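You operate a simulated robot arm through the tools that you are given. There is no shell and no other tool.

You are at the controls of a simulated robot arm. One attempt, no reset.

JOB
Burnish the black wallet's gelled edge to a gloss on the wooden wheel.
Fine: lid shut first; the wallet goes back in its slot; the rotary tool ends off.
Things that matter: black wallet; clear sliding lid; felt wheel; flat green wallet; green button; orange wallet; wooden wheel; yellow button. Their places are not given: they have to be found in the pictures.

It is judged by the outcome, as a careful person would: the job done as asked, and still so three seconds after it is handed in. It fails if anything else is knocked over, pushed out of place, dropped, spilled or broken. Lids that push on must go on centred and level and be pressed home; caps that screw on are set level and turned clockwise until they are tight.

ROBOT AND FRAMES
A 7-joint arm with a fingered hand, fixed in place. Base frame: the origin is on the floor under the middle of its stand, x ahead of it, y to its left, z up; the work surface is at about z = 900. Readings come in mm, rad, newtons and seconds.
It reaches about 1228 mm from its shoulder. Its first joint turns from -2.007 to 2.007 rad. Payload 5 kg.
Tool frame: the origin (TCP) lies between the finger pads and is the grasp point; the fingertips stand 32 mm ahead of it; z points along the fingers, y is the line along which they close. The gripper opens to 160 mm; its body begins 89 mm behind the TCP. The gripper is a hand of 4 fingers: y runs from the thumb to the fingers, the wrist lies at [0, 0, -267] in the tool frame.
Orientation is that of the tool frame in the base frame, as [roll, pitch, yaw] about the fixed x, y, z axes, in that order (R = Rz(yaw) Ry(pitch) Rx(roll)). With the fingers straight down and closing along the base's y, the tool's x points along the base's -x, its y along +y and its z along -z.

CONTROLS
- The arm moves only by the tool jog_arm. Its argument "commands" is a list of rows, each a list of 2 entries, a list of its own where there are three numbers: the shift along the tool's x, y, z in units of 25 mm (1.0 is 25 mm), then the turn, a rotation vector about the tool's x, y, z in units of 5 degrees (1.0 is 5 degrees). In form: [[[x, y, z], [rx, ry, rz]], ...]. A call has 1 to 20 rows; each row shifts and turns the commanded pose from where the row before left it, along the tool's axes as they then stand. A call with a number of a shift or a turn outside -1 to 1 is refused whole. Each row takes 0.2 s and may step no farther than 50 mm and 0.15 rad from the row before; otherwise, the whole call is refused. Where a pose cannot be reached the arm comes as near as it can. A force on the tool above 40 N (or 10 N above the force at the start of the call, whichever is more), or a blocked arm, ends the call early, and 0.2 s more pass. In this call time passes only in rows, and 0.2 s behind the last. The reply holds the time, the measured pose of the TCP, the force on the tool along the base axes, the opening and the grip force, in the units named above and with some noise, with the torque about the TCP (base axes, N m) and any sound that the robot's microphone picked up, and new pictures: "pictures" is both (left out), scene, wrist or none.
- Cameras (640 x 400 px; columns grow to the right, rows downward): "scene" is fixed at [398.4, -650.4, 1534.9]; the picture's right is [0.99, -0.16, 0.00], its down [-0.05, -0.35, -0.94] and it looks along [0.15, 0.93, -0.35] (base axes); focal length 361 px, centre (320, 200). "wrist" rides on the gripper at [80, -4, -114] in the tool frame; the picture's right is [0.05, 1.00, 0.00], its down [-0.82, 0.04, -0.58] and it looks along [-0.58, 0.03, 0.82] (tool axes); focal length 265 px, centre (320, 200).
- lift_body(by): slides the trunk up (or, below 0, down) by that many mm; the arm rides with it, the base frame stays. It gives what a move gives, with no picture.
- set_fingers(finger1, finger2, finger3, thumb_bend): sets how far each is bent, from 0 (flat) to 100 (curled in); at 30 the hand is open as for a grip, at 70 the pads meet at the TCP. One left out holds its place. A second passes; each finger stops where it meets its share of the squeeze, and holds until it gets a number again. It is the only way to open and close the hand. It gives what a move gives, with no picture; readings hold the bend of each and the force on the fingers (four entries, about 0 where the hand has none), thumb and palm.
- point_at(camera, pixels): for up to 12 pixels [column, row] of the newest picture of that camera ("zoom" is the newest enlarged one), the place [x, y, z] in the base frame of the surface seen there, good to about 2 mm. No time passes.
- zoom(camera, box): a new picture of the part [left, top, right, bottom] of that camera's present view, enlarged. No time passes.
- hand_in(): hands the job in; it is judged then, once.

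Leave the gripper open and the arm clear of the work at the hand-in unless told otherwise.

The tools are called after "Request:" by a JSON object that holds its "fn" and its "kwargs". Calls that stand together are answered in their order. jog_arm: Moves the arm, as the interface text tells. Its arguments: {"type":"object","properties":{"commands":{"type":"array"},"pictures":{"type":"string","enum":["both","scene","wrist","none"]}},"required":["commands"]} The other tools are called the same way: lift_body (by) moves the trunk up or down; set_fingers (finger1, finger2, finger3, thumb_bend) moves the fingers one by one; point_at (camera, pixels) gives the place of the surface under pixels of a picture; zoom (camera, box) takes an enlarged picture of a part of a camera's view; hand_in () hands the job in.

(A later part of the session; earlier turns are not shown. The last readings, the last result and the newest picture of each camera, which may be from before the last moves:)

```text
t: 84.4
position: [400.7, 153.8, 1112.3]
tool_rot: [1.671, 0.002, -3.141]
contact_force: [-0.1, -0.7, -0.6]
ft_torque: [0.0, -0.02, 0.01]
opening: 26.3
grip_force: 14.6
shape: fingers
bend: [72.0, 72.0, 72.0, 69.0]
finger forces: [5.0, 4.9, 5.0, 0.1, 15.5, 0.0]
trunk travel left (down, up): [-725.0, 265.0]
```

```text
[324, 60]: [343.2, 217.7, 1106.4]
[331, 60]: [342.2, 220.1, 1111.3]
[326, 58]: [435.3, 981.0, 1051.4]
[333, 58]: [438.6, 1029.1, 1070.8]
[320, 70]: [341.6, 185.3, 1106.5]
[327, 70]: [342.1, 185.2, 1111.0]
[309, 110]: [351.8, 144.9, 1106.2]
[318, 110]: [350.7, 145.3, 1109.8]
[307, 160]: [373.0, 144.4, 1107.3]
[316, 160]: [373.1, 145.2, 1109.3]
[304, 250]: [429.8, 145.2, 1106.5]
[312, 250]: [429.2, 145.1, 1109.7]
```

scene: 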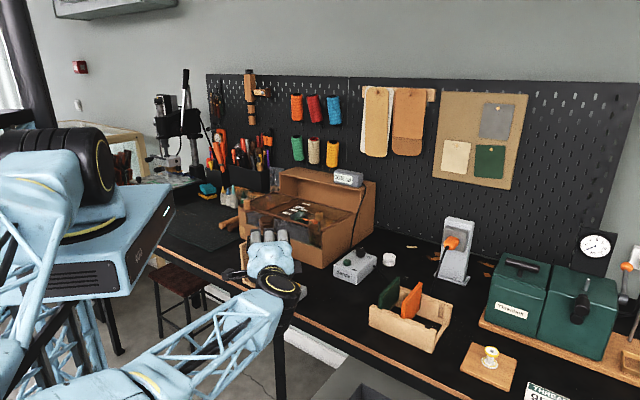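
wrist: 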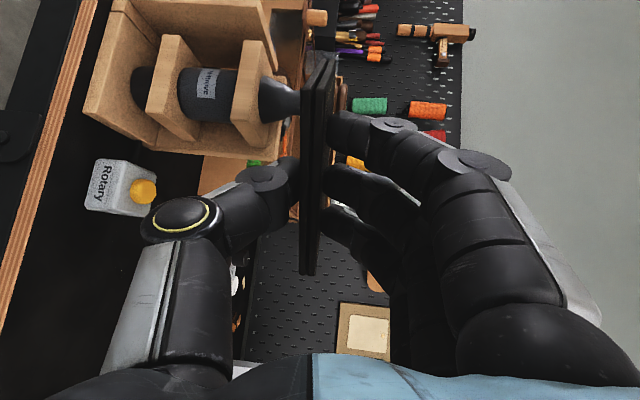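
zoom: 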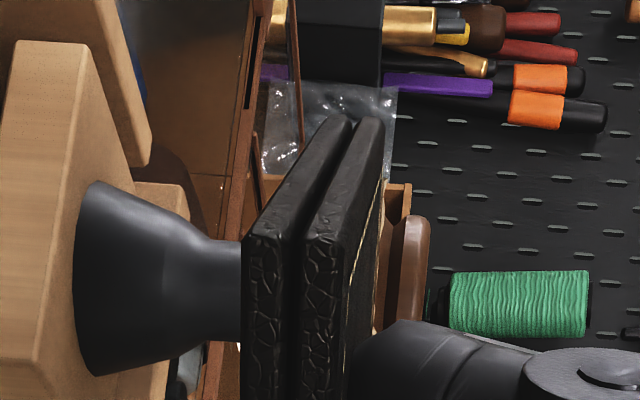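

The wallet is level, with leaves at z 1106 and 1111 and its far edge at y≈220, so about 69 mm short of the wheel. I'll advance 52 mm along +y first.

Request:
{"fn": "jog_arm", "kwargs": {"commands": [[[0, 0.05, 0.5], [0, 0, 0]], [[0, 0.05, 0.5], [0, 0, 0]], [[0, 0.05, 0.5], [0, 0, 0]], [[0, 0.05, 0.5], [0, 0, 0]]], "pictures": "both"}}

Request:
{"fn": "zoom", "kwargs": {"camera": "wrist", "box": [240, 30, 400, 170]}}

Request:
{"fn": "zoom", "kwargs": {"camera": "scene", "box": [220, 190, 340, 310]}}

```text
t: 85.4
position: [401.0, 205.0, 1111.9]
tool_rot: [1.671, 0.0, -3.139]
contact_force: [-0.6, -0.9, -0.8]
ft_torque: [0.02, 0.0, -0.02]
opening: 26.2
grip_force: 14.7
shape: fingers
bend: [72.0, 72.0, 72.0, 69.0]
finger forces: [5.1, 4.9, 5.0, 0.1, 15.4, 0.1]
trunk travel left (down, up): [-725.0, 265.0]
```

scene: 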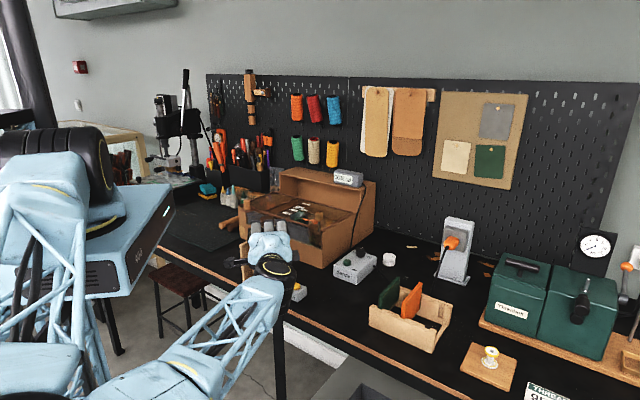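
wrist: 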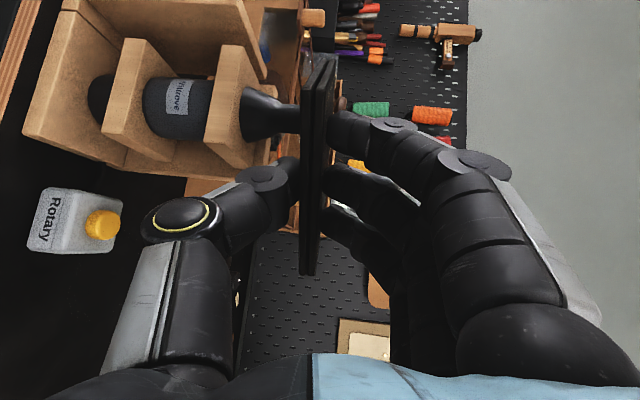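

```text
2.86 times, centred on (320, 100) of wrist
```

zoom: 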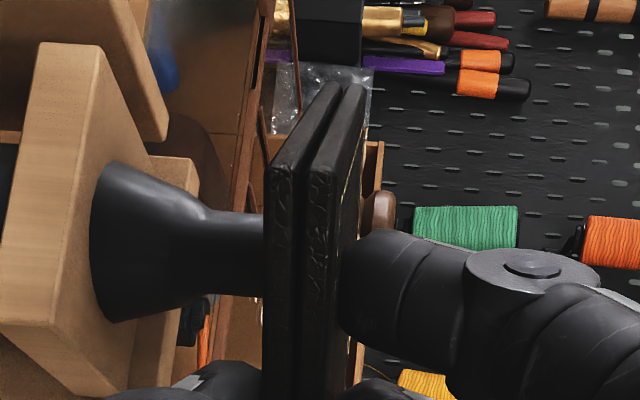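

```text
3.33 times, centred on (280, 250) of scene
```

zoom: 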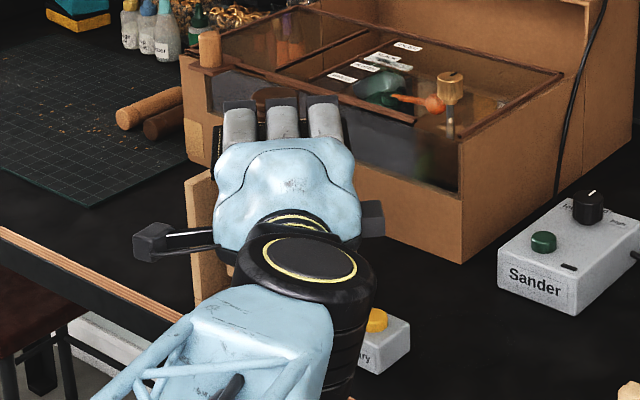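

The gap is now about 17 mm. I'll advance in 3 mm steps.

Request:
{"fn": "jog_arm", "kwargs": {"commands": [[[0, 0.012, 0.12], [0, 0, 0]], [[0, 0.012, 0.12], [0, 0, 0]], [[0, 0.012, 0.12], [0, 0, 0]], [[0, 0.012, 0.12], [0, 0, 0]]], "pictures": "none"}}

```text
t: 86.4
position: [401.1, 215.8, 1111.6]
tool_rot: [1.673, 0.001, -3.141]
contact_force: [-0.6, -6.4, 0.0]
ft_torque: [-0.04, -0.01, -0.07]
opening: 26.1
grip_force: 16.7
shape: fingers
bend: [72.0, 72.0, 72.0, 69.0]
finger forces: [5.3, 5.2, 5.5, 0.0, 16.5, 0.0]
trunk travel left (down, up): [-725.0, 265.0]
```

There's contact at 6.4 N, but no sideways drag and no sound, so I doubt the wheel is turning. I'll back off 2 mm and look at the wheel's mark.

Request:
{"fn": "jog_arm", "kwargs": {"commands": [[[0, -0.008, -0.08], [0, 0, 0]]], "pictures": "both"}}

Request:
{"fn": "zoom", "kwargs": {"camera": "scene", "box": [240, 200, 300, 250]}}

Request:
{"fn": "zoom", "kwargs": {"camera": "wrist", "box": [280, 40, 380, 140]}}

```text
t: 86.8
position: [400.5, 215.4, 1111.7]
tool_rot: [1.669, 0.001, -3.139]
contact_force: [0.3, 0.0, -0.6]
ft_torque: [0.0, -0.03, 0.0]
opening: 26.2
grip_force: 15.8
shape: fingers
bend: [72.0, 72.0, 72.0, 69.0]
finger forces: [5.1, 4.9, 5.2, 0.0, 15.9, 0.1]
trunk travel left (down, up): [-725.0, 265.0]
```

scene: 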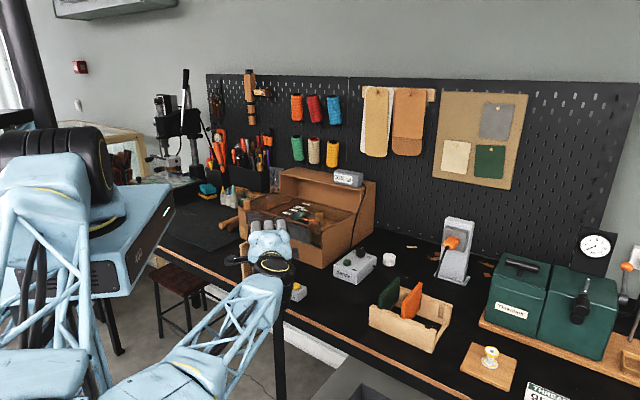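
wrist: 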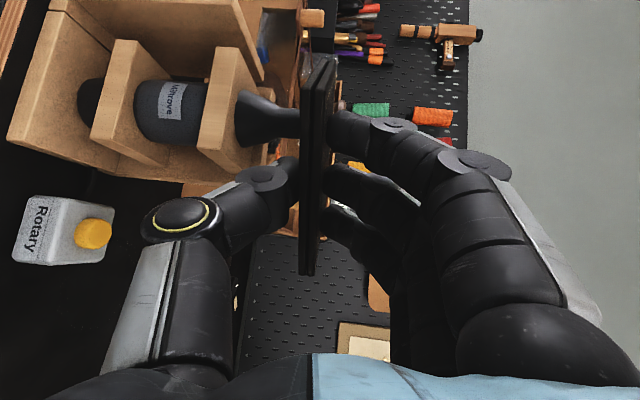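

```text
8.00 times, centred on (270, 225) of scene
```

zoom: 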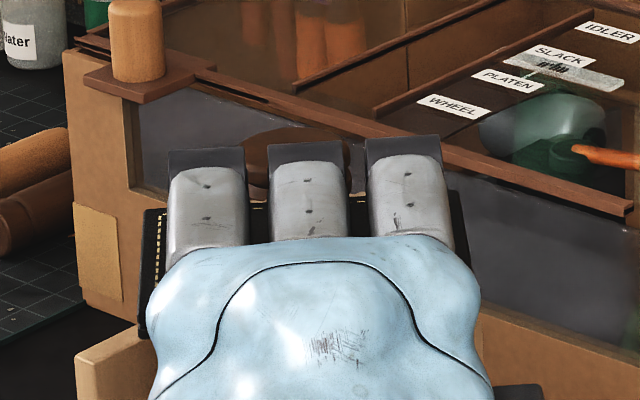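

```text
4.00 times, centred on (330, 90) of wrist
```

zoom: 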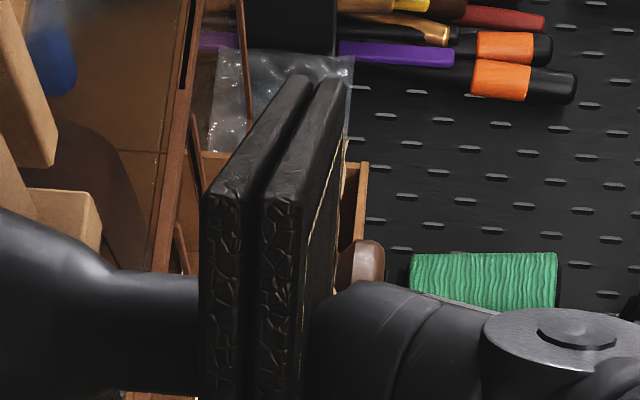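

The contact point is now known: backing off 2 mm clears it. I'll press in again lightly and sweep 48 mm toward -x. Comparing the drag in each direction will show whether the wheel is spinning.

Request:
{"fn": "jog_arm", "kwargs": {"commands": [[[0, 0.009, 0.09], [0, 0, 0]], [[0.24, 0, 0], [0, 0, 0]], [[0.24, 0, 0], [0, 0, 0]], [[0.24, 0, 0], [0, 0, 0]], [[0.24, 0, 0], [0, 0, 0]]], "pictures": "none"}}

Request:
{"fn": "jog_arm", "kwargs": {"commands": [[[0.24, 0, 0], [0, 0, 0]], [[0.24, 0, 0], [0, 0, 0]], [[0.24, 0, 0], [0, 0, 0]], [[0.24, 0, 0], [0, 0, 0]]], "pictures": "both"}}

Request:
{"fn": "zoom", "kwargs": {"camera": "scene", "box": [230, 195, 300, 255]}}

```text
t: 88.0
position: [375.9, 217.2, 1111.1]
tool_rot: [1.674, 0.0, -3.142]
contact_force: [0.6, -2.3, -0.3]
ft_torque: [-0.02, 0.02, -0.15]
opening: 26.5
grip_force: 16.6
shape: fingers
bend: [72.0, 72.0, 73.0, 69.0]
finger forces: [5.0, 5.1, 5.7, 0.1, 16.3, 0.0]
trunk travel left (down, up): [-725.0, 265.0]
```

```text
t: 89.0
position: [352.3, 216.6, 1112.7]
tool_rot: [1.672, 0.001, -3.139]
contact_force: [0.8, -1.7, -0.1]
ft_torque: [-0.04, 0.0, -0.06]
opening: 26.6
grip_force: 16.1
shape: fingers
bend: [72.0, 72.0, 73.0, 69.0]
finger forces: [5.0, 4.8, 5.6, 0.0, 16.2, 0.0]
trunk travel left (down, up): [-725.0, 265.0]
```

scene: 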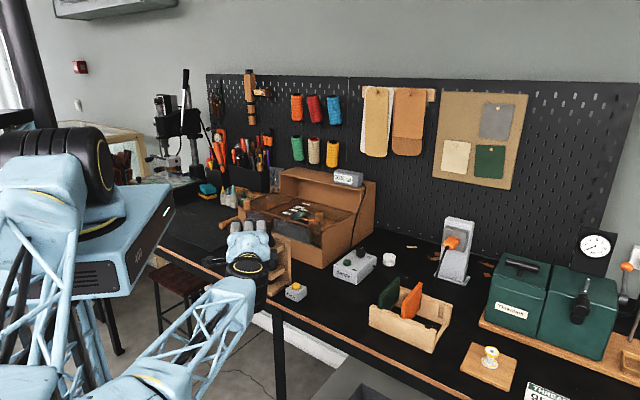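
wrist: 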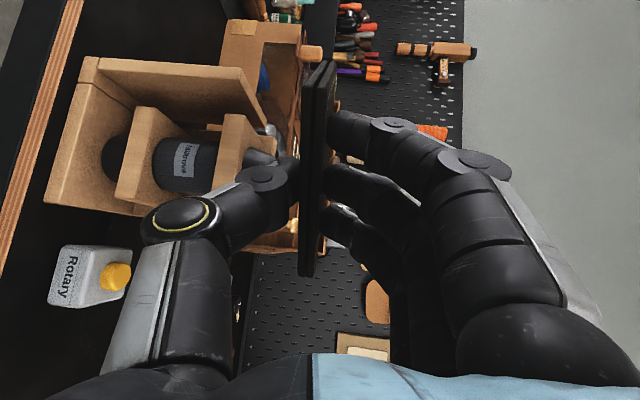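

```text
6.67 times, centred on (265, 225) of scene
```

zoom: 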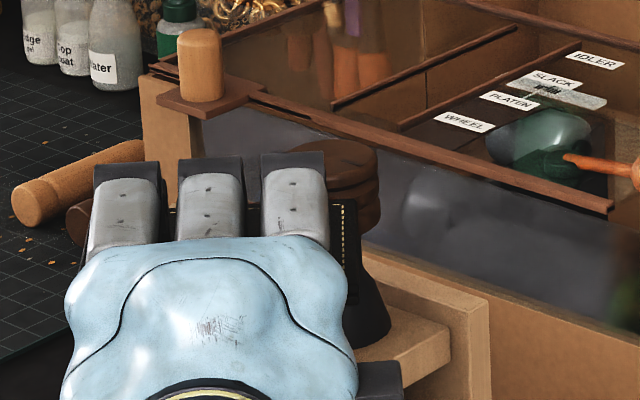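

The wheel is visible again at about (268,222). I'll zoom in on its mark and on the wallet's edge next to it.

Request:
{"fn": "zoom", "kwargs": {"camera": "scene", "box": [255, 210, 290, 235]}}

Request:
{"fn": "zoom", "kwargs": {"camera": "wrist", "box": [250, 50, 350, 200]}}

```text
16.00 times, centred on (272, 222) of scene
```

zoom: 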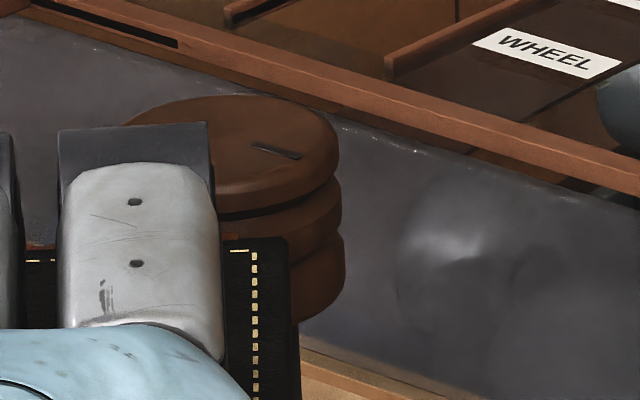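

```text
2.67 times, centred on (300, 125) of wrist
```

zoom: 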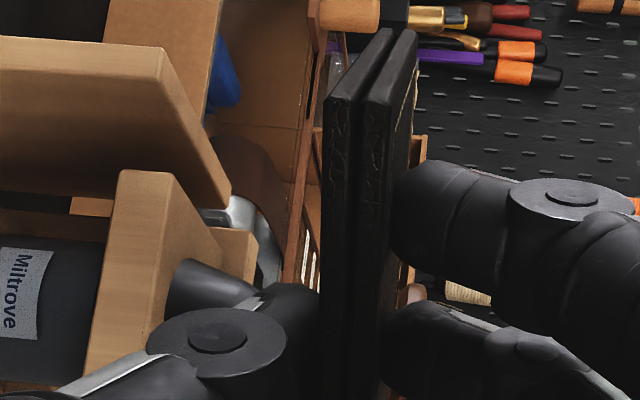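

The mark hasn't changed. I'll sweep back the other way in contact and compare the sign of the drag. A running wheel drags the same way whichever direction I sweep.

Request:
{"fn": "jog_arm", "kwargs": {"commands": [[[-0.24, 0, 0], [0, 0, 0]], [[-0.24, 0, 0], [0, 0, 0]], [[-0.24, 0, 0], [0, 0, 0]], [[-0.24, 0, 0], [0, 0, 0]]], "pictures": "none"}}

Request:
{"fn": "jog_arm", "kwargs": {"commands": [[[-0.24, 0, 0], [0, 0, 0]], [[-0.24, 0, 0], [0, 0, 0]], [[-0.24, 0, 0], [0, 0, 0]], [[-0.24, 0, 0], [0, 0, 0]]], "pictures": "none"}}

Request:
{"fn": "jog_arm", "kwargs": {"commands": [[[-0.24, 0, 0], [0, 0, 0]], [[-0.24, 0, 0], [0, 0, 0]], [[-0.24, 0, 0], [0, 0, 0]], [[-0.24, 0, 0], [0, 0, 0]]], "pictures": "none"}}

Request:
{"fn": "jog_arm", "kwargs": {"commands": [[[-0.24, 0, 0], [0, 0, 0]], [[-0.24, 0, 0], [0, 0, 0]], [[-0.24, 0, 0], [0, 0, 0]], [[-0.24, 0, 0], [0, 0, 0]]], "pictures": "both"}}

```text
t: 90.0
position: [376.9, 216.4, 1112.8]
tool_rot: [1.671, -0.002, -3.141]
contact_force: [-0.1, -0.5, -0.9]
ft_torque: [-0.05, -0.01, 0.0]
opening: 26.1
grip_force: 15.8
shape: fingers
bend: [72.0, 72.0, 73.0, 69.0]
finger forces: [5.1, 5.0, 5.4, 0.0, 16.0, 0.1]
trunk travel left (down, up): [-725.0, 265.0]
```

```text
t: 91.0
position: [400.3, 216.6, 1111.8]
tool_rot: [1.673, 0.0, -3.139]
contact_force: [0.3, -0.6, -1.0]
ft_torque: [-0.02, 0.0, 0.04]
opening: 26.2
grip_force: 15.8
shape: fingers
bend: [72.0, 72.0, 72.0, 69.0]
finger forces: [5.3, 4.9, 5.3, 0.0, 16.0, 0.1]
trunk travel left (down, up): [-725.0, 265.0]
```

```text
t: 92.0
position: [424.1, 216.9, 1112.1]
tool_rot: [1.673, 0.0, 3.141]
contact_force: [-1.0, -0.4, 0.0]
ft_torque: [0.0, 0.01, 0.01]
opening: 26.2
grip_force: 15.7
shape: fingers
bend: [72.0, 72.0, 72.0, 69.0]
finger forces: [5.2, 4.9, 5.2, 0.0, 15.9, 0.0]
trunk travel left (down, up): [-725.0, 265.0]
```

```text
t: 93.0
position: [448.7, 217.6, 1112.3]
tool_rot: [1.67, 0.001, -3.141]
contact_force: [-0.3, -0.2, -1.3]
ft_torque: [-0.04, 0.04, 0.0]
opening: 26.3
grip_force: 15.8
shape: fingers
bend: [72.0, 72.0, 72.0, 69.0]
finger forces: [5.2, 5.0, 5.2, 0.1, 16.0, 0.0]
trunk travel left (down, up): [-725.0, 265.0]
```

scene: 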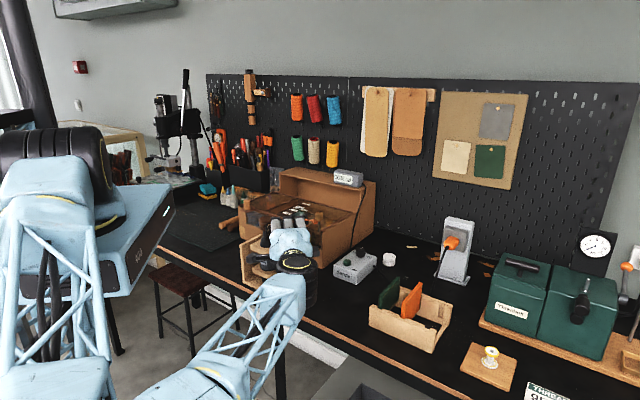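
wrist: 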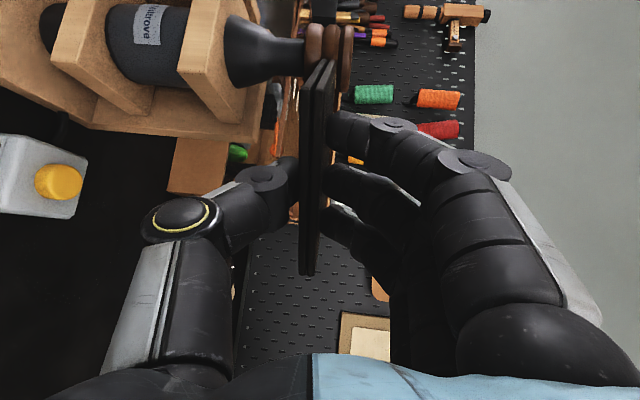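

Contact had faded to about 0.5 N on the way back. From here the wrist camera sees the wallet's far corner against the wheel at about (333,60), so I'll zoom in.

Request:
{"fn": "zoom", "kwargs": {"camera": "wrist", "box": [290, 15, 370, 90]}}

Request:
{"fn": "point_at", "kwargs": {"camera": "wrist", "pixels": [[324, 61], [331, 61], [320, 70], [327, 70], [309, 110], [318, 110], [304, 250], [312, 250], [316, 45], [332, 45], [346, 45], [332, 55]]}}

```text
5.33 times, centred on (330, 52) of wrist
```

zoom: 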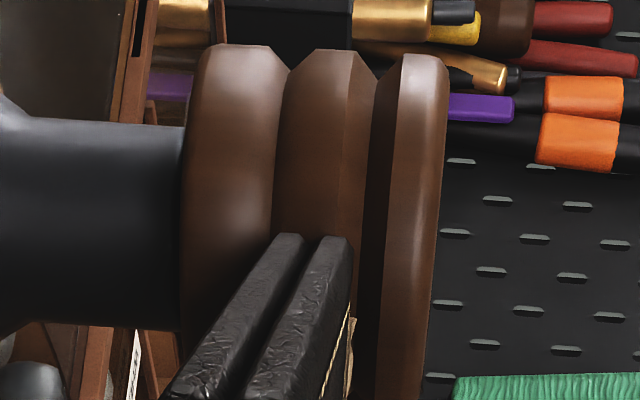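

```text
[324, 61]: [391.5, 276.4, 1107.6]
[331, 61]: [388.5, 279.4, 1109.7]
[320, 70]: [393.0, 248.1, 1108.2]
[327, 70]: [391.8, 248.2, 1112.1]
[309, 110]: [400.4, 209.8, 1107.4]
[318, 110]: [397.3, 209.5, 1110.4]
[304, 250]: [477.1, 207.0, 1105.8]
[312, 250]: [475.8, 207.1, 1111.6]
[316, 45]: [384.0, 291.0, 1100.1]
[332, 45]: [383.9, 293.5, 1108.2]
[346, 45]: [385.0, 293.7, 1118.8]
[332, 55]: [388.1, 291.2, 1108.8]
```

The sideways drag looks like plain rubbing, and a straight push gave none, so I'm not sure the wheel is driven. I also can't see the gelled edge from here. I'll back away, rise, and tilt the wallet so the scene camera can see its lower edge and show whether the gel has changed.

Request:
{"fn": "jog_arm", "kwargs": {"commands": [[[0, -0.08, -0.8], [0, 0, 0]], [[0, -0.08, -0.8], [0, 0, 0]], [[0, -0.08, -0.8], [0, 0, 0]], [[0, 0.935, -0.095], [0, 0, 0]], [[0, 0.935, -0.095], [0, 0, 0]], [[0, 0.935, -0.095], [0, 0, 0]], [[0, 0.935, -0.095], [0, 0, 0]], [[0, 0.935, -0.095], [0, 0, 0]], [[0, 0.935, -0.095], [0, 0, 0]], [[0, 0, 0], [1, 0, 0]], [[0, 0, 0], [1, 0, 0]], [[0, 0, 0], [1, 0, 0]], [[0, 0, 0], [1, 0, 0]], [[0, 0, 0], [1, 0, 0]], [[0, 0, 0], [1, 0, 0]], [[0, 0, 0], [1, 0, 0]], [[0, 0, 0], [1, 0, 0]], [[0, 0, 0], [1, 0, 0]], [[0, 0, 0], [1, 0, 0]]], "pictures": "scene"}}

Request:
{"fn": "zoom", "kwargs": {"camera": "scene", "box": [252, 205, 282, 240]}}

```text
t: 97.0
position: [449.7, 156.9, 1252.4]
tool_rot: [2.548, 0.001, -3.141]
contact_force: [-0.6, 0.3, -1.0]
ft_torque: [0.02, -0.01, 0.0]
opening: 26.2
grip_force: 15.4
shape: fingers
bend: [72.0, 72.0, 72.0, 69.0]
finger forces: [5.1, 4.8, 5.1, 0.0, 15.4, 0.1]
trunk travel left (down, up): [-725.0, 265.0]
```

scene: 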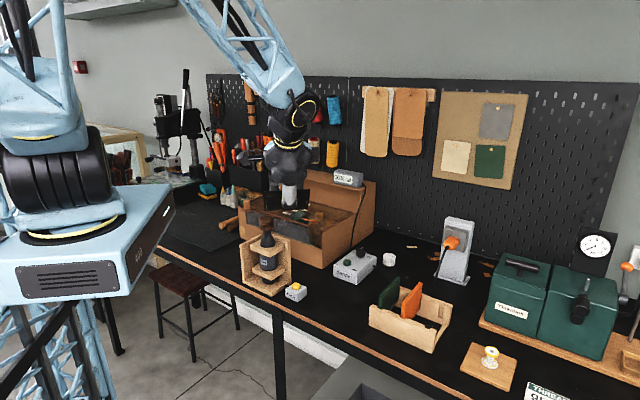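

```text
11.43 times, centred on (267, 222) of scene
```

zoom: 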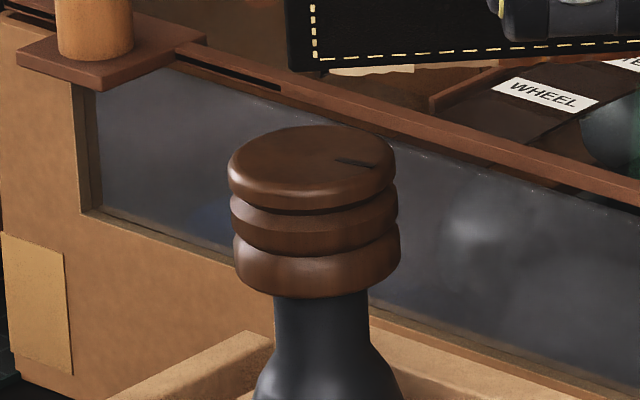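

The wheel mark is still the same. I'll keep tilting so the wallet's lower edge turns toward the scene camera.

Request:
{"fn": "jog_arm", "kwargs": {"commands": [[[0, 0, -0.4], [1, 0, 0]], [[0, 0, -0.4], [1, 0, 0]], [[0, 0, -0.4], [1, 0, 0]], [[0, 0, 0], [1, 0, 0]], [[0, 0, 0], [1, 0, 0]], [[0, 0, 0], [1, 0, 0]], [[0, 0, 0], [1, 0, 0]], [[0, 0, 0], [1, 0, 0]], [[0, 0, 0], [1, 0, 0]], [[0, 0, 0], [1, 0, 0]], [[0, 0, 0], [1, 0, 0]], [[0, 0, 0], [1, 0, 0]], [[0, 0, 0], [1, 0, 0]], [[0, 0, 0], [1, 0, 0]], [[0, 0, 0], [1, 0, 0]], [[0, 0, 0], [1, 0, 0]], [[0, 0, 0], [1, 0, 0]]], "pictures": "scene"}}

Request:
{"fn": "zoom", "kwargs": {"camera": "scene", "box": [230, 130, 350, 230]}}

```text
t: 100.6
position: [449.9, 144.0, 1278.6]
tool_rot: [-2.255, 0.0, -3.138]
contact_force: [-0.5, 0.3, -1.2]
ft_torque: [0.03, -0.01, 0.01]
opening: 26.4
grip_force: 14.7
shape: fingers
bend: [72.0, 72.0, 72.0, 69.0]
finger forces: [5.1, 4.9, 5.1, 0.0, 14.6, 0.0]
trunk travel left (down, up): [-725.0, 265.0]
```

scene: 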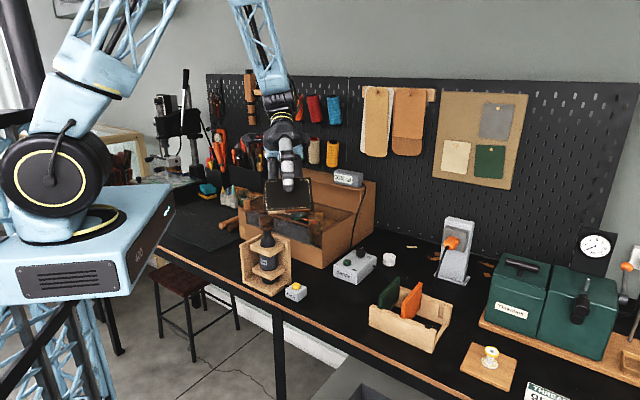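

```text
4.00 times, centred on (290, 180) of scene
```

zoom: 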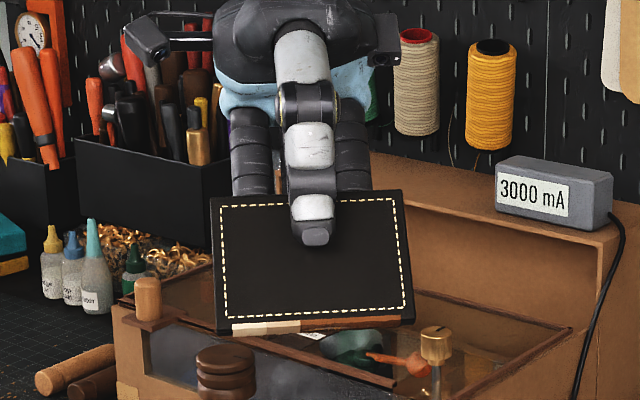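

Now I can see the lower edge. Its left part is pale, and the middle and right parts are browner, which suggests my sweep already burnished part of it. I'll zoom in closer.

Request:
{"fn": "zoom", "kwargs": {"camera": "scene", "box": [265, 195, 320, 220]}}

Request:
{"fn": "zoom", "kwargs": {"camera": "scene", "box": [262, 200, 294, 218]}}

Request:
{"fn": "zoom", "kwargs": {"camera": "scene", "box": [288, 200, 320, 218]}}

```text
11.64 times, centred on (292, 208) of scene
```

zoom: 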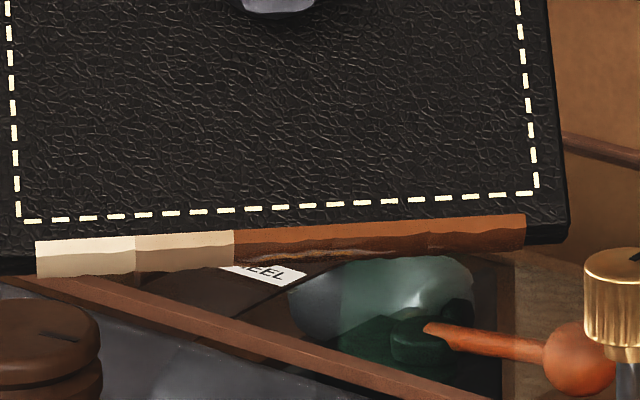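

```text
16.00 times, centred on (278, 209) of scene
```

zoom: 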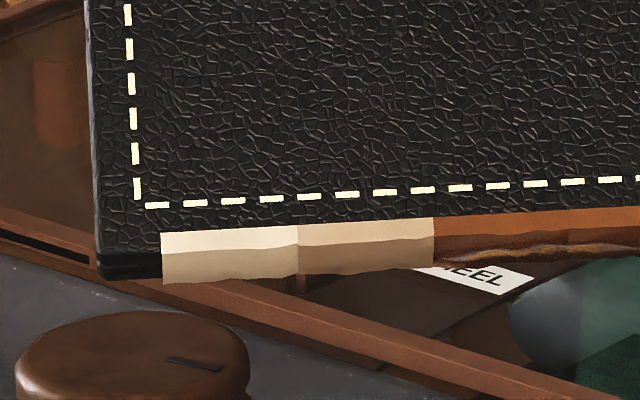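

```text
16.00 times, centred on (304, 209) of scene
```

zoom: 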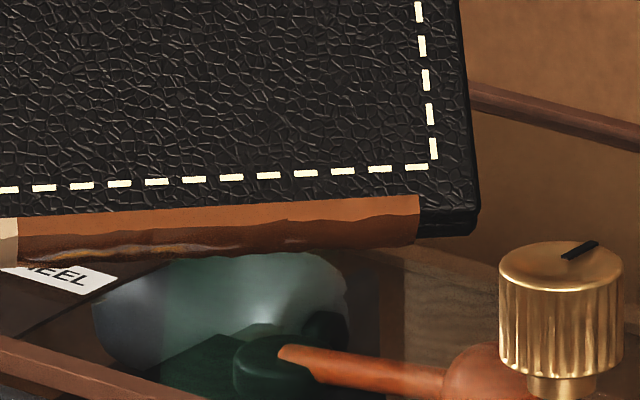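

The tool is running and it works. The gelled strip is in about five segments, three on the +x side now brown and two on the -x side still pale. I'll look even closer at each segment's finish.

Request:
{"fn": "zoom", "kwargs": {"camera": "scene", "box": [284, 203, 300, 216]}}

Request:
{"fn": "zoom", "kwargs": {"camera": "scene", "box": [296, 202, 312, 215]}}

Request:
{"fn": "zoom", "kwargs": {"camera": "scene", "box": [266, 203, 282, 216]}}

Request:
{"fn": "point_at", "kwargs": {"camera": "scene", "pixels": [[269, 208], [276, 208], [283, 208], [285, 208], [293, 207], [300, 207], [308, 206], [269, 210], [285, 210], [300, 209], [308, 208], [313, 205]]}}

```text
16.00 times, centred on (292, 210) of scene
```

zoom: 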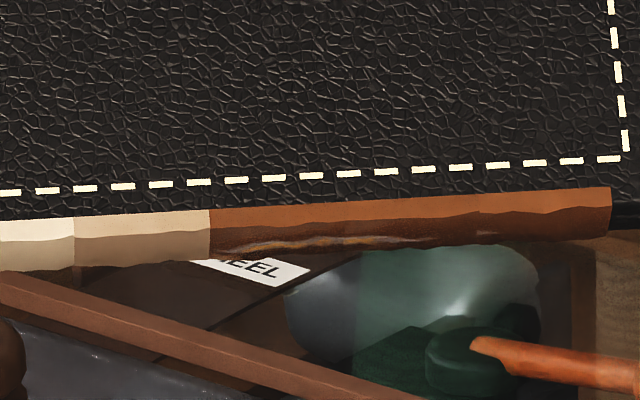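

```text
16.00 times, centred on (304, 208) of scene
```

zoom: 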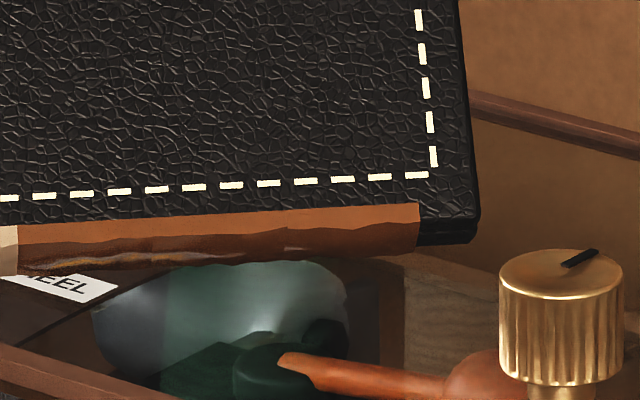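

```text
16.00 times, centred on (274, 210) of scene
```

zoom: 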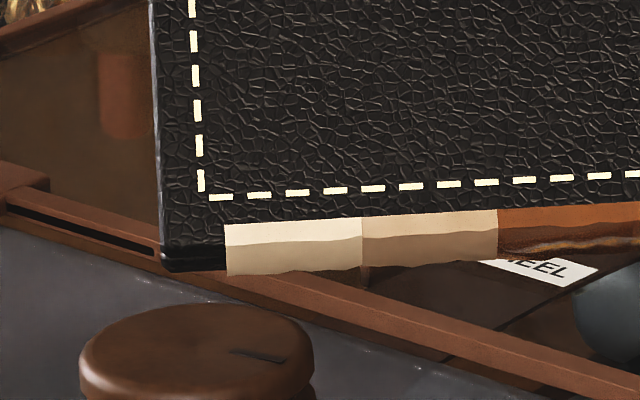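

```text
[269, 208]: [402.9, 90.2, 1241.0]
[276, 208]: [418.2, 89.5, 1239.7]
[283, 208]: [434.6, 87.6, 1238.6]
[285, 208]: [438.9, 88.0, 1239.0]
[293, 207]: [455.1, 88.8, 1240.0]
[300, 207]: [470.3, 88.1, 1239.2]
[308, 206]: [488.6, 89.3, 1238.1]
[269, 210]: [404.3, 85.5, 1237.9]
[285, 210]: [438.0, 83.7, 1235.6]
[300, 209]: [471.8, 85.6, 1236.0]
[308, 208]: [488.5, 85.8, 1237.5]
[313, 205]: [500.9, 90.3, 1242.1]
```

The strip spans about x 402–491 with the TCP at 450, in five segments of about 18 mm. Segments 1 and 2 at the -x end still need work, and the others could use another light pass. I'll rotate back to the burnishing pose.

Request:
{"fn": "jog_arm", "kwargs": {"commands": [[[0, 0, 0], [-1, 0, 0]], [[0, 0, 0], [-1, 0, 0]], [[0, 0, 0], [-1, 0, 0]], [[0, 0, 0], [-1, 0, 0]], [[0, 0, 0], [-1, 0, 0]], [[0, 0, 0], [-1, 0, 0]], [[0, 0, 0], [-1, 0, 0]], [[0, 0, 0], [-1, 0, 0]], [[0, 0, 0], [-1, 0, 0]], [[0, 0, 0], [-1, 0, 0]], [[0, 0, 0], [-1, 0, 0]], [[0, 0, 0], [-1, 0, 0]], [[0, 0, 0], [-1, 0, 0]], [[0, 0, 0], [-1, 0, 0]], [[0, 0, 0], [-1, 0, 0]], [[0, 0, 0], [-1, 0, 0]], [[0, 0, 0], [-1, 0, 0]]], "pictures": "none"}}

Request:
{"fn": "jog_arm", "kwargs": {"commands": [[[0, 0, 0], [-1, 0, 0]], [[0, 0, 0], [-1, 0, 0]], [[0, 0, 0], [-1, 0, 0]], [[0, 0, 0], [-1, 0, 0]], [[0, 0, 0], [-1, 0, 0]], [[0, 0, 0], [-1, 0, 0]], [[0, 0, 0], [-1, 0, 0]], [[0, 0, 0], [-1, 0, 0]], [[0, 0, 0], [-1, 0, 0]], [[0, 0, 0], [-1, 0, 0]]], "pictures": "both"}}

Request:
{"fn": "point_at", "kwargs": {"camera": "wrist", "pixels": [[324, 61], [331, 61], [320, 70], [327, 70], [309, 110], [318, 110], [307, 160], [316, 160], [304, 220], [313, 220], [304, 255], [312, 255]]}}

```text
t: 104.2
position: [449.0, 141.6, 1279.7]
tool_rot: [2.544, 0.001, -3.139]
contact_force: [0.8, -1.1, -0.7]
ft_torque: [0.01, 0.02, 0.02]
opening: 26.1
grip_force: 14.2
shape: fingers
bend: [72.0, 72.0, 72.0, 69.0]
finger forces: [4.6, 4.6, 4.7, 0.0, 14.4, 0.1]
trunk travel left (down, up): [-725.0, 265.0]
```

```text
t: 106.4
position: [449.5, 141.6, 1278.8]
tool_rot: [1.67, 0.0, -3.141]
contact_force: [0.5, -0.6, 0.0]
ft_torque: [-0.04, -0.01, 0.02]
opening: 26.1
grip_force: 14.2
shape: fingers
bend: [72.0, 72.0, 72.0, 69.0]
finger forces: [4.7, 4.6, 4.7, 0.0, 14.5, 0.1]
trunk travel left (down, up): [-725.0, 265.0]
```

scene: 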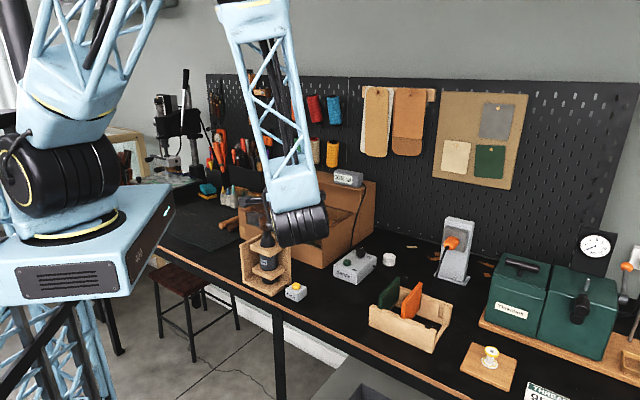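
wrist: 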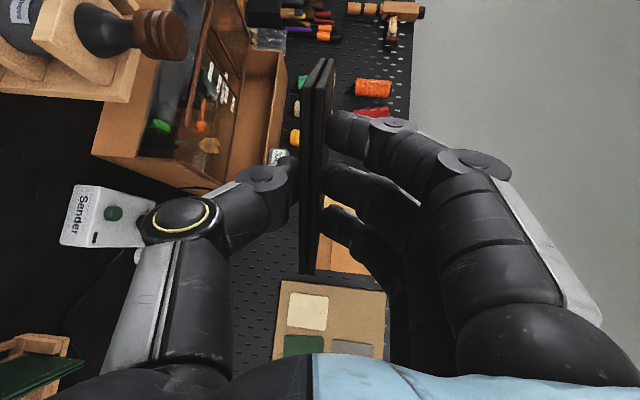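

```text
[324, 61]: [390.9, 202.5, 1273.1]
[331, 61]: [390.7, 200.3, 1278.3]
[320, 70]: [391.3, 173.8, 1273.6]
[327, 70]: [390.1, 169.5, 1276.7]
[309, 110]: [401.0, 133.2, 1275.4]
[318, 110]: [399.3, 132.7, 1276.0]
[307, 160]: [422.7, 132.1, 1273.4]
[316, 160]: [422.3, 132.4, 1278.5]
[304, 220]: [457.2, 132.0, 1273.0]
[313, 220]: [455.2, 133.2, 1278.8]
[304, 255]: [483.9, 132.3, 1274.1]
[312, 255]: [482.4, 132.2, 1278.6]
```

The wallet still sits level in the grip. I'll lower to the wheel's height again at x≈418, opposite segment 2, stopping about 40 mm short of the wheel.

Request:
{"fn": "jog_arm", "kwargs": {"commands": [[[0.18, -0.95, 0.097], [0, 0, 0]], [[0.18, -0.95, 0.097], [0, 0, 0]], [[0.18, -0.95, 0.097], [0, 0, 0]], [[0.18, -0.95, 0.097], [0, 0, 0]], [[0.18, -0.95, 0.097], [0, 0, 0]], [[0.18, -0.95, 0.097], [0, 0, 0]], [[0.18, -0.95, 0.097], [0, 0, 0]], [[0, 0.067, 0.66], [0, 0, 0]], [[0, 0.067, 0.66], [0, 0, 0]]], "pictures": "both"}}

Request:
{"fn": "zoom", "kwargs": {"camera": "wrist", "box": [260, 20, 380, 130]}}

```text
t: 108.4
position: [416.6, 175.6, 1113.0]
tool_rot: [1.671, 0.001, -3.141]
contact_force: [0.6, 1.4, 0.0]
ft_torque: [-0.07, -0.01, 0.04]
opening: 26.3
grip_force: 14.7
shape: fingers
bend: [72.0, 72.0, 72.0, 69.0]
finger forces: [4.7, 4.6, 4.6, 0.0, 14.3, 0.0]
trunk travel left (down, up): [-725.0, 265.0]
```

scene: 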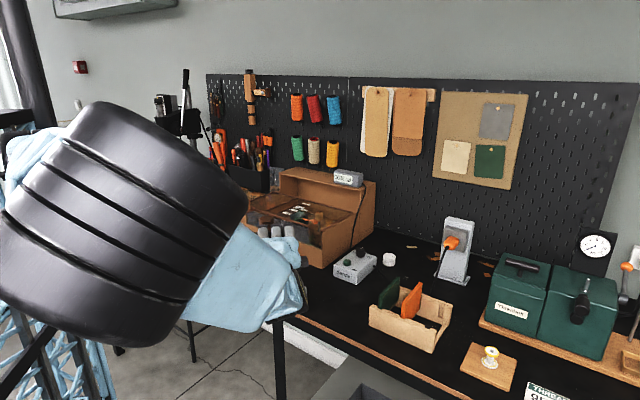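
wrist: 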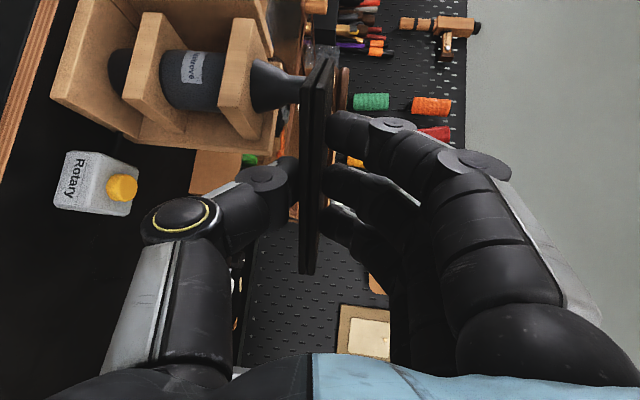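

```text
3.64 times, centred on (320, 75) of wrist
```

zoom: 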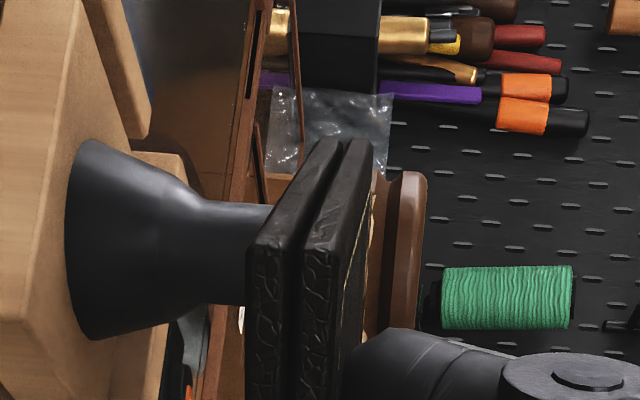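

I'm aligned. I'll advance 34 mm, then feel for contact in 1.5 mm steps.

Request:
{"fn": "jog_arm", "kwargs": {"commands": [[[0, 0.07, 0.68], [0, 0, 0]], [[0, 0.07, 0.68], [0, 0, 0]]], "pictures": "none"}}

Request:
{"fn": "jog_arm", "kwargs": {"commands": [[[0, 0.006, 0.06], [0, 0, 0]], [[0, 0.006, 0.06], [0, 0, 0]]], "pictures": "none"}}

Request:
{"fn": "jog_arm", "kwargs": {"commands": [[[0, 0.006, 0.06], [0, 0, 0]]], "pictures": "none"}}

```text
t: 109.0
position: [417.3, 209.8, 1111.3]
tool_rot: [1.673, 0.0, 3.141]
contact_force: [0.0, -0.1, 0.3]
ft_torque: [0.01, -0.01, 0.02]
opening: 26.2
grip_force: 14.2
shape: fingers
bend: [72.0, 72.0, 72.0, 69.0]
finger forces: [4.6, 4.6, 4.6, 0.0, 14.2, 0.1]
trunk travel left (down, up): [-725.0, 265.0]
```

```text
t: 109.6
position: [418.6, 211.0, 1112.6]
tool_rot: [1.673, -0.001, 3.14]
contact_force: [-0.6, -0.2, -0.5]
ft_torque: [0.0, -0.01, 0.01]
opening: 26.2
grip_force: 14.3
shape: fingers
bend: [72.0, 72.0, 72.0, 69.0]
finger forces: [4.5, 4.6, 4.5, 0.0, 14.2, 0.0]
trunk travel left (down, up): [-725.0, 265.0]
```

```text
t: 110.0
position: [415.3, 214.1, 1112.8]
tool_rot: [1.671, 0.0, -3.139]
contact_force: [1.0, -0.5, -0.1]
ft_torque: [-0.03, 0.0, -0.01]
opening: 26.3
grip_force: 14.3
shape: fingers
bend: [72.0, 72.0, 72.0, 69.0]
finger forces: [4.6, 4.6, 4.6, 0.1, 14.3, 0.0]
trunk travel left (down, up): [-725.0, 265.0]
```

Still clear at y≈214. I'll continue in small steps.

Request:
{"fn": "jog_arm", "kwargs": {"commands": [[[0, 0.006, 0.06], [0, 0, 0]]], "pictures": "none"}}

Request:
{"fn": "jog_arm", "kwargs": {"commands": [[[0, 0.006, 0.06], [0, 0, 0]]], "pictures": "none"}}

```text
t: 110.4
position: [418.9, 214.3, 1112.3]
tool_rot: [1.67, 0.001, 3.141]
contact_force: [0.0, 0.7, -0.2]
ft_torque: [0.01, -0.01, 0.02]
opening: 26.3
grip_force: 14.3
shape: fingers
bend: [72.0, 72.0, 72.0, 69.0]
finger forces: [4.6, 4.6, 4.6, 0.0, 14.3, 0.0]
trunk travel left (down, up): [-725.0, 265.0]
```

```text
t: 110.8
position: [417.6, 215.9, 1111.3]
tool_rot: [1.672, 0.0, -3.141]
contact_force: [0.0, -1.5, -1.0]
ft_torque: [-0.01, 0.0, 0.0]
opening: 26.0
grip_force: 14.1
shape: fingers
bend: [72.0, 72.0, 72.0, 69.0]
finger forces: [4.7, 4.6, 4.7, 0.0, 14.6, 0.0]
trunk travel left (down, up): [-725.0, 265.0]
```

Contact is just starting at -1.5 N. I'll press 0.8 mm more and sweep slowly toward +x so segments 2 and 1 pass over the wheel.

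Request:
{"fn": "jog_arm", "kwargs": {"commands": [[[0, 0.003, 0.032], [0, 0, 0]], [[-0.12, 0, 0], [0, 0, 0]], [[-0.12, 0, 0], [0, 0, 0]], [[-0.12, 0, 0], [0, 0, 0]]], "pictures": "none"}}

Request:
{"fn": "jog_arm", "kwargs": {"commands": [[[-0.12, 0, 0], [0, 0, 0]], [[-0.12, 0, 0], [0, 0, 0]], [[-0.12, 0, 0], [0, 0, 0]]], "pictures": "none"}}

```text
t: 111.8
position: [427.8, 217.6, 1111.6]
tool_rot: [1.67, -0.001, -3.141]
contact_force: [0.0, 0.3, -1.2]
ft_torque: [-0.06, -0.03, 0.02]
opening: 26.1
grip_force: 15.0
shape: fingers
bend: [73.0, 73.0, 72.0, 69.0]
finger forces: [5.0, 4.8, 4.9, 0.0, 15.0, 0.0]
trunk travel left (down, up): [-725.0, 265.0]
```

```text
t: 112.6
position: [436.2, 217.4, 1111.2]
tool_rot: [1.673, 0.0, 3.141]
contact_force: [-0.3, -0.1, -1.1]
ft_torque: [-0.04, -0.03, 0.0]
opening: 26.0
grip_force: 15.1
shape: fingers
bend: [73.0, 73.0, 72.0, 69.0]
finger forces: [5.0, 4.7, 4.9, 0.0, 15.1, 0.1]
trunk travel left (down, up): [-725.0, 265.0]
```

The force faded, so the edge recedes slightly toward that end. At this position, opposite segment 1, I'll press in further in small steps.

Request:
{"fn": "jog_arm", "kwargs": {"commands": [[[0, 0.005, 0.05], [0, 0, 0]]], "pictures": "none"}}

Request:
{"fn": "jog_arm", "kwargs": {"commands": [[[0, 0.005, 0.05], [0, 0, 0]]], "pictures": "none"}}

```text
t: 113.0
position: [436.5, 216.0, 1111.9]
tool_rot: [1.671, 0.002, -3.141]
contact_force: [0.6, -5.0, -1.2]
ft_torque: [-0.03, 0.0, 0.05]
opening: 25.8
grip_force: 15.5
shape: fingers
bend: [73.0, 73.0, 72.0, 69.0]
finger forces: [5.3, 5.0, 5.0, 0.1, 15.8, 0.0]
trunk travel left (down, up): [-725.0, 265.0]
```

```text
t: 113.4
position: [436.7, 218.3, 1111.1]
tool_rot: [1.672, 0.001, 3.141]
contact_force: [3.8, -9.3, -0.9]
ft_torque: [-0.07, -0.02, 0.03]
opening: 25.9
grip_force: 16.9
shape: fingers
bend: [73.0, 73.0, 73.0, 69.0]
finger forces: [5.8, 5.3, 5.1, 0.0, 16.6, 0.1]
trunk travel left (down, up): [-725.0, 265.0]
```

There's solid contact now, with a clear sideways drag of +3.8 N during a straight push, so the wheel really is spinning. 9 N is more than I want, so I'll ease back 1.2 mm and hold briefly.

Request:
{"fn": "jog_arm", "kwargs": {"commands": [[[0, -0.005, -0.05], [0, 0, 0]]], "pictures": "none"}}

Request:
{"fn": "jog_arm", "kwargs": {"commands": [[[-0.12, 0, 0], [0, 0, 0]], [[-0.12, 0, 0], [0, 0, 0]]], "pictures": "none"}}

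```text
t: 113.8
position: [436.6, 217.2, 1111.2]
tool_rot: [1.671, -0.001, -3.14]
contact_force: [3.1, -6.2, -1.1]
ft_torque: [-0.06, -0.05, 0.04]
opening: 26.0
grip_force: 16.3
shape: fingers
bend: [73.0, 73.0, 73.0, 69.0]
finger forces: [5.3, 5.1, 5.0, 0.0, 16.4, 0.0]
trunk travel left (down, up): [-725.0, 265.0]
```

```text
t: 114.4
position: [442.0, 219.5, 1112.0]
tool_rot: [1.672, 0.0, -3.14]
contact_force: [-0.5, -1.4, -1.3]
ft_torque: [-0.03, 0.0, 0.06]
opening: 25.6
grip_force: 15.3
shape: fingers
bend: [73.0, 73.0, 72.0, 69.0]
finger forces: [5.3, 5.0, 4.8, 0.0, 15.5, 0.0]
trunk travel left (down, up): [-725.0, 265.0]
```

I've reached the -x end of the strip at -1.4 N. I'll press 0.6 mm and sweep back slowly across segments 1, 2 and 3.

Request:
{"fn": "jog_arm", "kwargs": {"commands": [[[0, 0.0025, 0.025], [0, 0, 0]], [[0.12, 0, 0], [0, 0, 0]], [[0.12, 0, 0], [0, 0, 0]], [[0.12, 0, 0], [0, 0, 0]]], "pictures": "none"}}

Request:
{"fn": "jog_arm", "kwargs": {"commands": [[[0.12, 0, 0], [0, 0, 0]], [[0.12, 0, 0], [0, 0, 0]], [[0.12, 0, 0], [0, 0, 0]]], "pictures": "none"}}

Request:
{"fn": "jog_arm", "kwargs": {"commands": [[[0.12, 0, 0], [0, 0, 0]], [[0.12, 0, 0], [0, 0, 0]], [[0.12, 0, 0], [0, 0, 0]]], "pictures": "none"}}

```text
t: 115.4
position: [433.3, 219.3, 1112.7]
tool_rot: [1.671, 0.0, -3.141]
contact_force: [0.7, -3.4, -0.3]
ft_torque: [-0.04, -0.02, 0.04]
opening: 25.9
grip_force: 15.6
shape: fingers
bend: [73.0, 73.0, 72.0, 69.0]
finger forces: [5.3, 5.2, 4.8, 0.1, 15.8, 0.0]
trunk travel left (down, up): [-725.0, 265.0]
```

```text
t: 116.2
position: [423.5, 219.2, 1111.3]
tool_rot: [1.673, 0.0, -3.14]
contact_force: [1.0, -3.4, -0.1]
ft_torque: [-0.03, 0.01, -0.02]
opening: 25.9
grip_force: 16.2
shape: fingers
bend: [73.0, 73.0, 73.0, 69.0]
finger forces: [5.3, 5.1, 5.0, 0.0, 15.9, 0.0]
trunk travel left (down, up): [-725.0, 265.0]
```

```text
t: 117.0
position: [415.4, 218.4, 1111.1]
tool_rot: [1.67, 0.0, -3.141]
contact_force: [2.2, -6.5, -1.3]
ft_torque: [-0.05, 0.0, -0.06]
opening: 25.7
grip_force: 16.5
shape: fingers
bend: [73.0, 73.0, 73.0, 69.0]
finger forces: [5.4, 5.0, 5.5, 0.1, 16.4, 0.0]
trunk travel left (down, up): [-725.0, 265.0]
```

The force has risen to 6.5 N toward the centre. I'll ease back 0.8 mm and continue the pass toward the +x end.

Request:
{"fn": "jog_arm", "kwargs": {"commands": [[[0.06, -0.0035, -0.035], [0, 0, 0]], [[0.16, 0, 0], [0, 0, 0]], [[0.16, 0, 0], [0, 0, 0]], [[0.16, 0, 0], [0, 0, 0]]], "pictures": "none"}}

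Request:
{"fn": "jog_arm", "kwargs": {"commands": [[[0.16, 0, 0], [0, 0, 0]], [[0.16, 0, 0], [0, 0, 0]], [[0.16, 0, 0], [0, 0, 0]], [[0.16, 0, 0], [0, 0, 0]]], "pictures": "none"}}

Request:
{"fn": "jog_arm", "kwargs": {"commands": [[[0.16, 0, 0], [0, 0, 0]], [[0.16, 0, 0], [0, 0, 0]], [[0.16, 0, 0], [0, 0, 0]]], "pictures": "none"}}

```text
t: 118.0
position: [400.7, 219.1, 1111.9]
tool_rot: [1.669, 0.0, -3.138]
contact_force: [1.1, -1.8, -0.4]
ft_torque: [-0.04, 0.02, -0.07]
opening: 25.9
grip_force: 15.6
shape: fingers
bend: [73.0, 73.0, 73.0, 69.0]
finger forces: [5.0, 4.9, 5.2, 0.0, 15.7, 0.0]
trunk travel left (down, up): [-725.0, 265.0]
```

```text
t: 119.0
position: [384.3, 217.6, 1110.9]
tool_rot: [1.671, 0.0, -3.141]
contact_force: [0.2, -4.3, -1.1]
ft_torque: [-0.07, -0.01, -0.1]
opening: 26.1
grip_force: 15.1
shape: fingers
bend: [73.0, 73.0, 73.0, 69.0]
finger forces: [5.1, 4.9, 5.3, 0.0, 15.9, 0.0]
trunk travel left (down, up): [-725.0, 265.0]
```

```text
t: 119.8
position: [373.3, 218.4, 1112.1]
tool_rot: [1.67, 0.0, -3.139]
contact_force: [0.4, -0.7, 0.6]
ft_torque: [-0.05, -0.05, -0.01]
opening: 26.4
grip_force: 14.9
shape: fingers
bend: [73.0, 73.0, 73.0, 69.0]
finger forces: [4.8, 4.7, 5.2, 0.0, 15.3, 0.0]
trunk travel left (down, up): [-725.0, 265.0]
```

The force is down to about 0.7 N at segment 5. I'll press 1 mm and finish to that end of the strip.

Request:
{"fn": "jog_arm", "kwargs": {"commands": [[[0, 0.004, 0.04], [0, 0, 0]], [[0.12, 0, 0], [0, 0, 0]], [[0.12, 0, 0], [0, 0, 0]]], "pictures": "none"}}

Request:
{"fn": "jog_arm", "kwargs": {"commands": [[[0.12, 0, 0], [0, 0, 0]], [[0.12, 0, 0], [0, 0, 0]], [[0.12, 0, 0], [0, 0, 0]]], "pictures": "none"}}

```text
t: 120.6
position: [367.1, 219.6, 1111.5]
tool_rot: [1.671, -0.001, -3.139]
contact_force: [0.4, -4.1, 0.3]
ft_torque: [-0.05, -0.02, -0.15]
opening: 26.1
grip_force: 15.1
shape: fingers
bend: [72.0, 73.0, 73.0, 69.0]
finger forces: [4.8, 4.9, 5.5, 0.0, 15.7, 0.0]
trunk travel left (down, up): [-725.0, 265.0]
```

```text
t: 121.4
position: [358.0, 219.1, 1110.4]
tool_rot: [1.674, 0.0, -3.142]
contact_force: [0.7, -2.2, -0.5]
ft_torque: [-0.01, -0.02, -0.11]
opening: 26.1
grip_force: 14.7
shape: fingers
bend: [72.0, 73.0, 73.0, 69.0]
finger forces: [4.8, 4.7, 5.4, 0.1, 15.6, 0.0]
trunk travel left (down, up): [-725.0, 265.0]
```

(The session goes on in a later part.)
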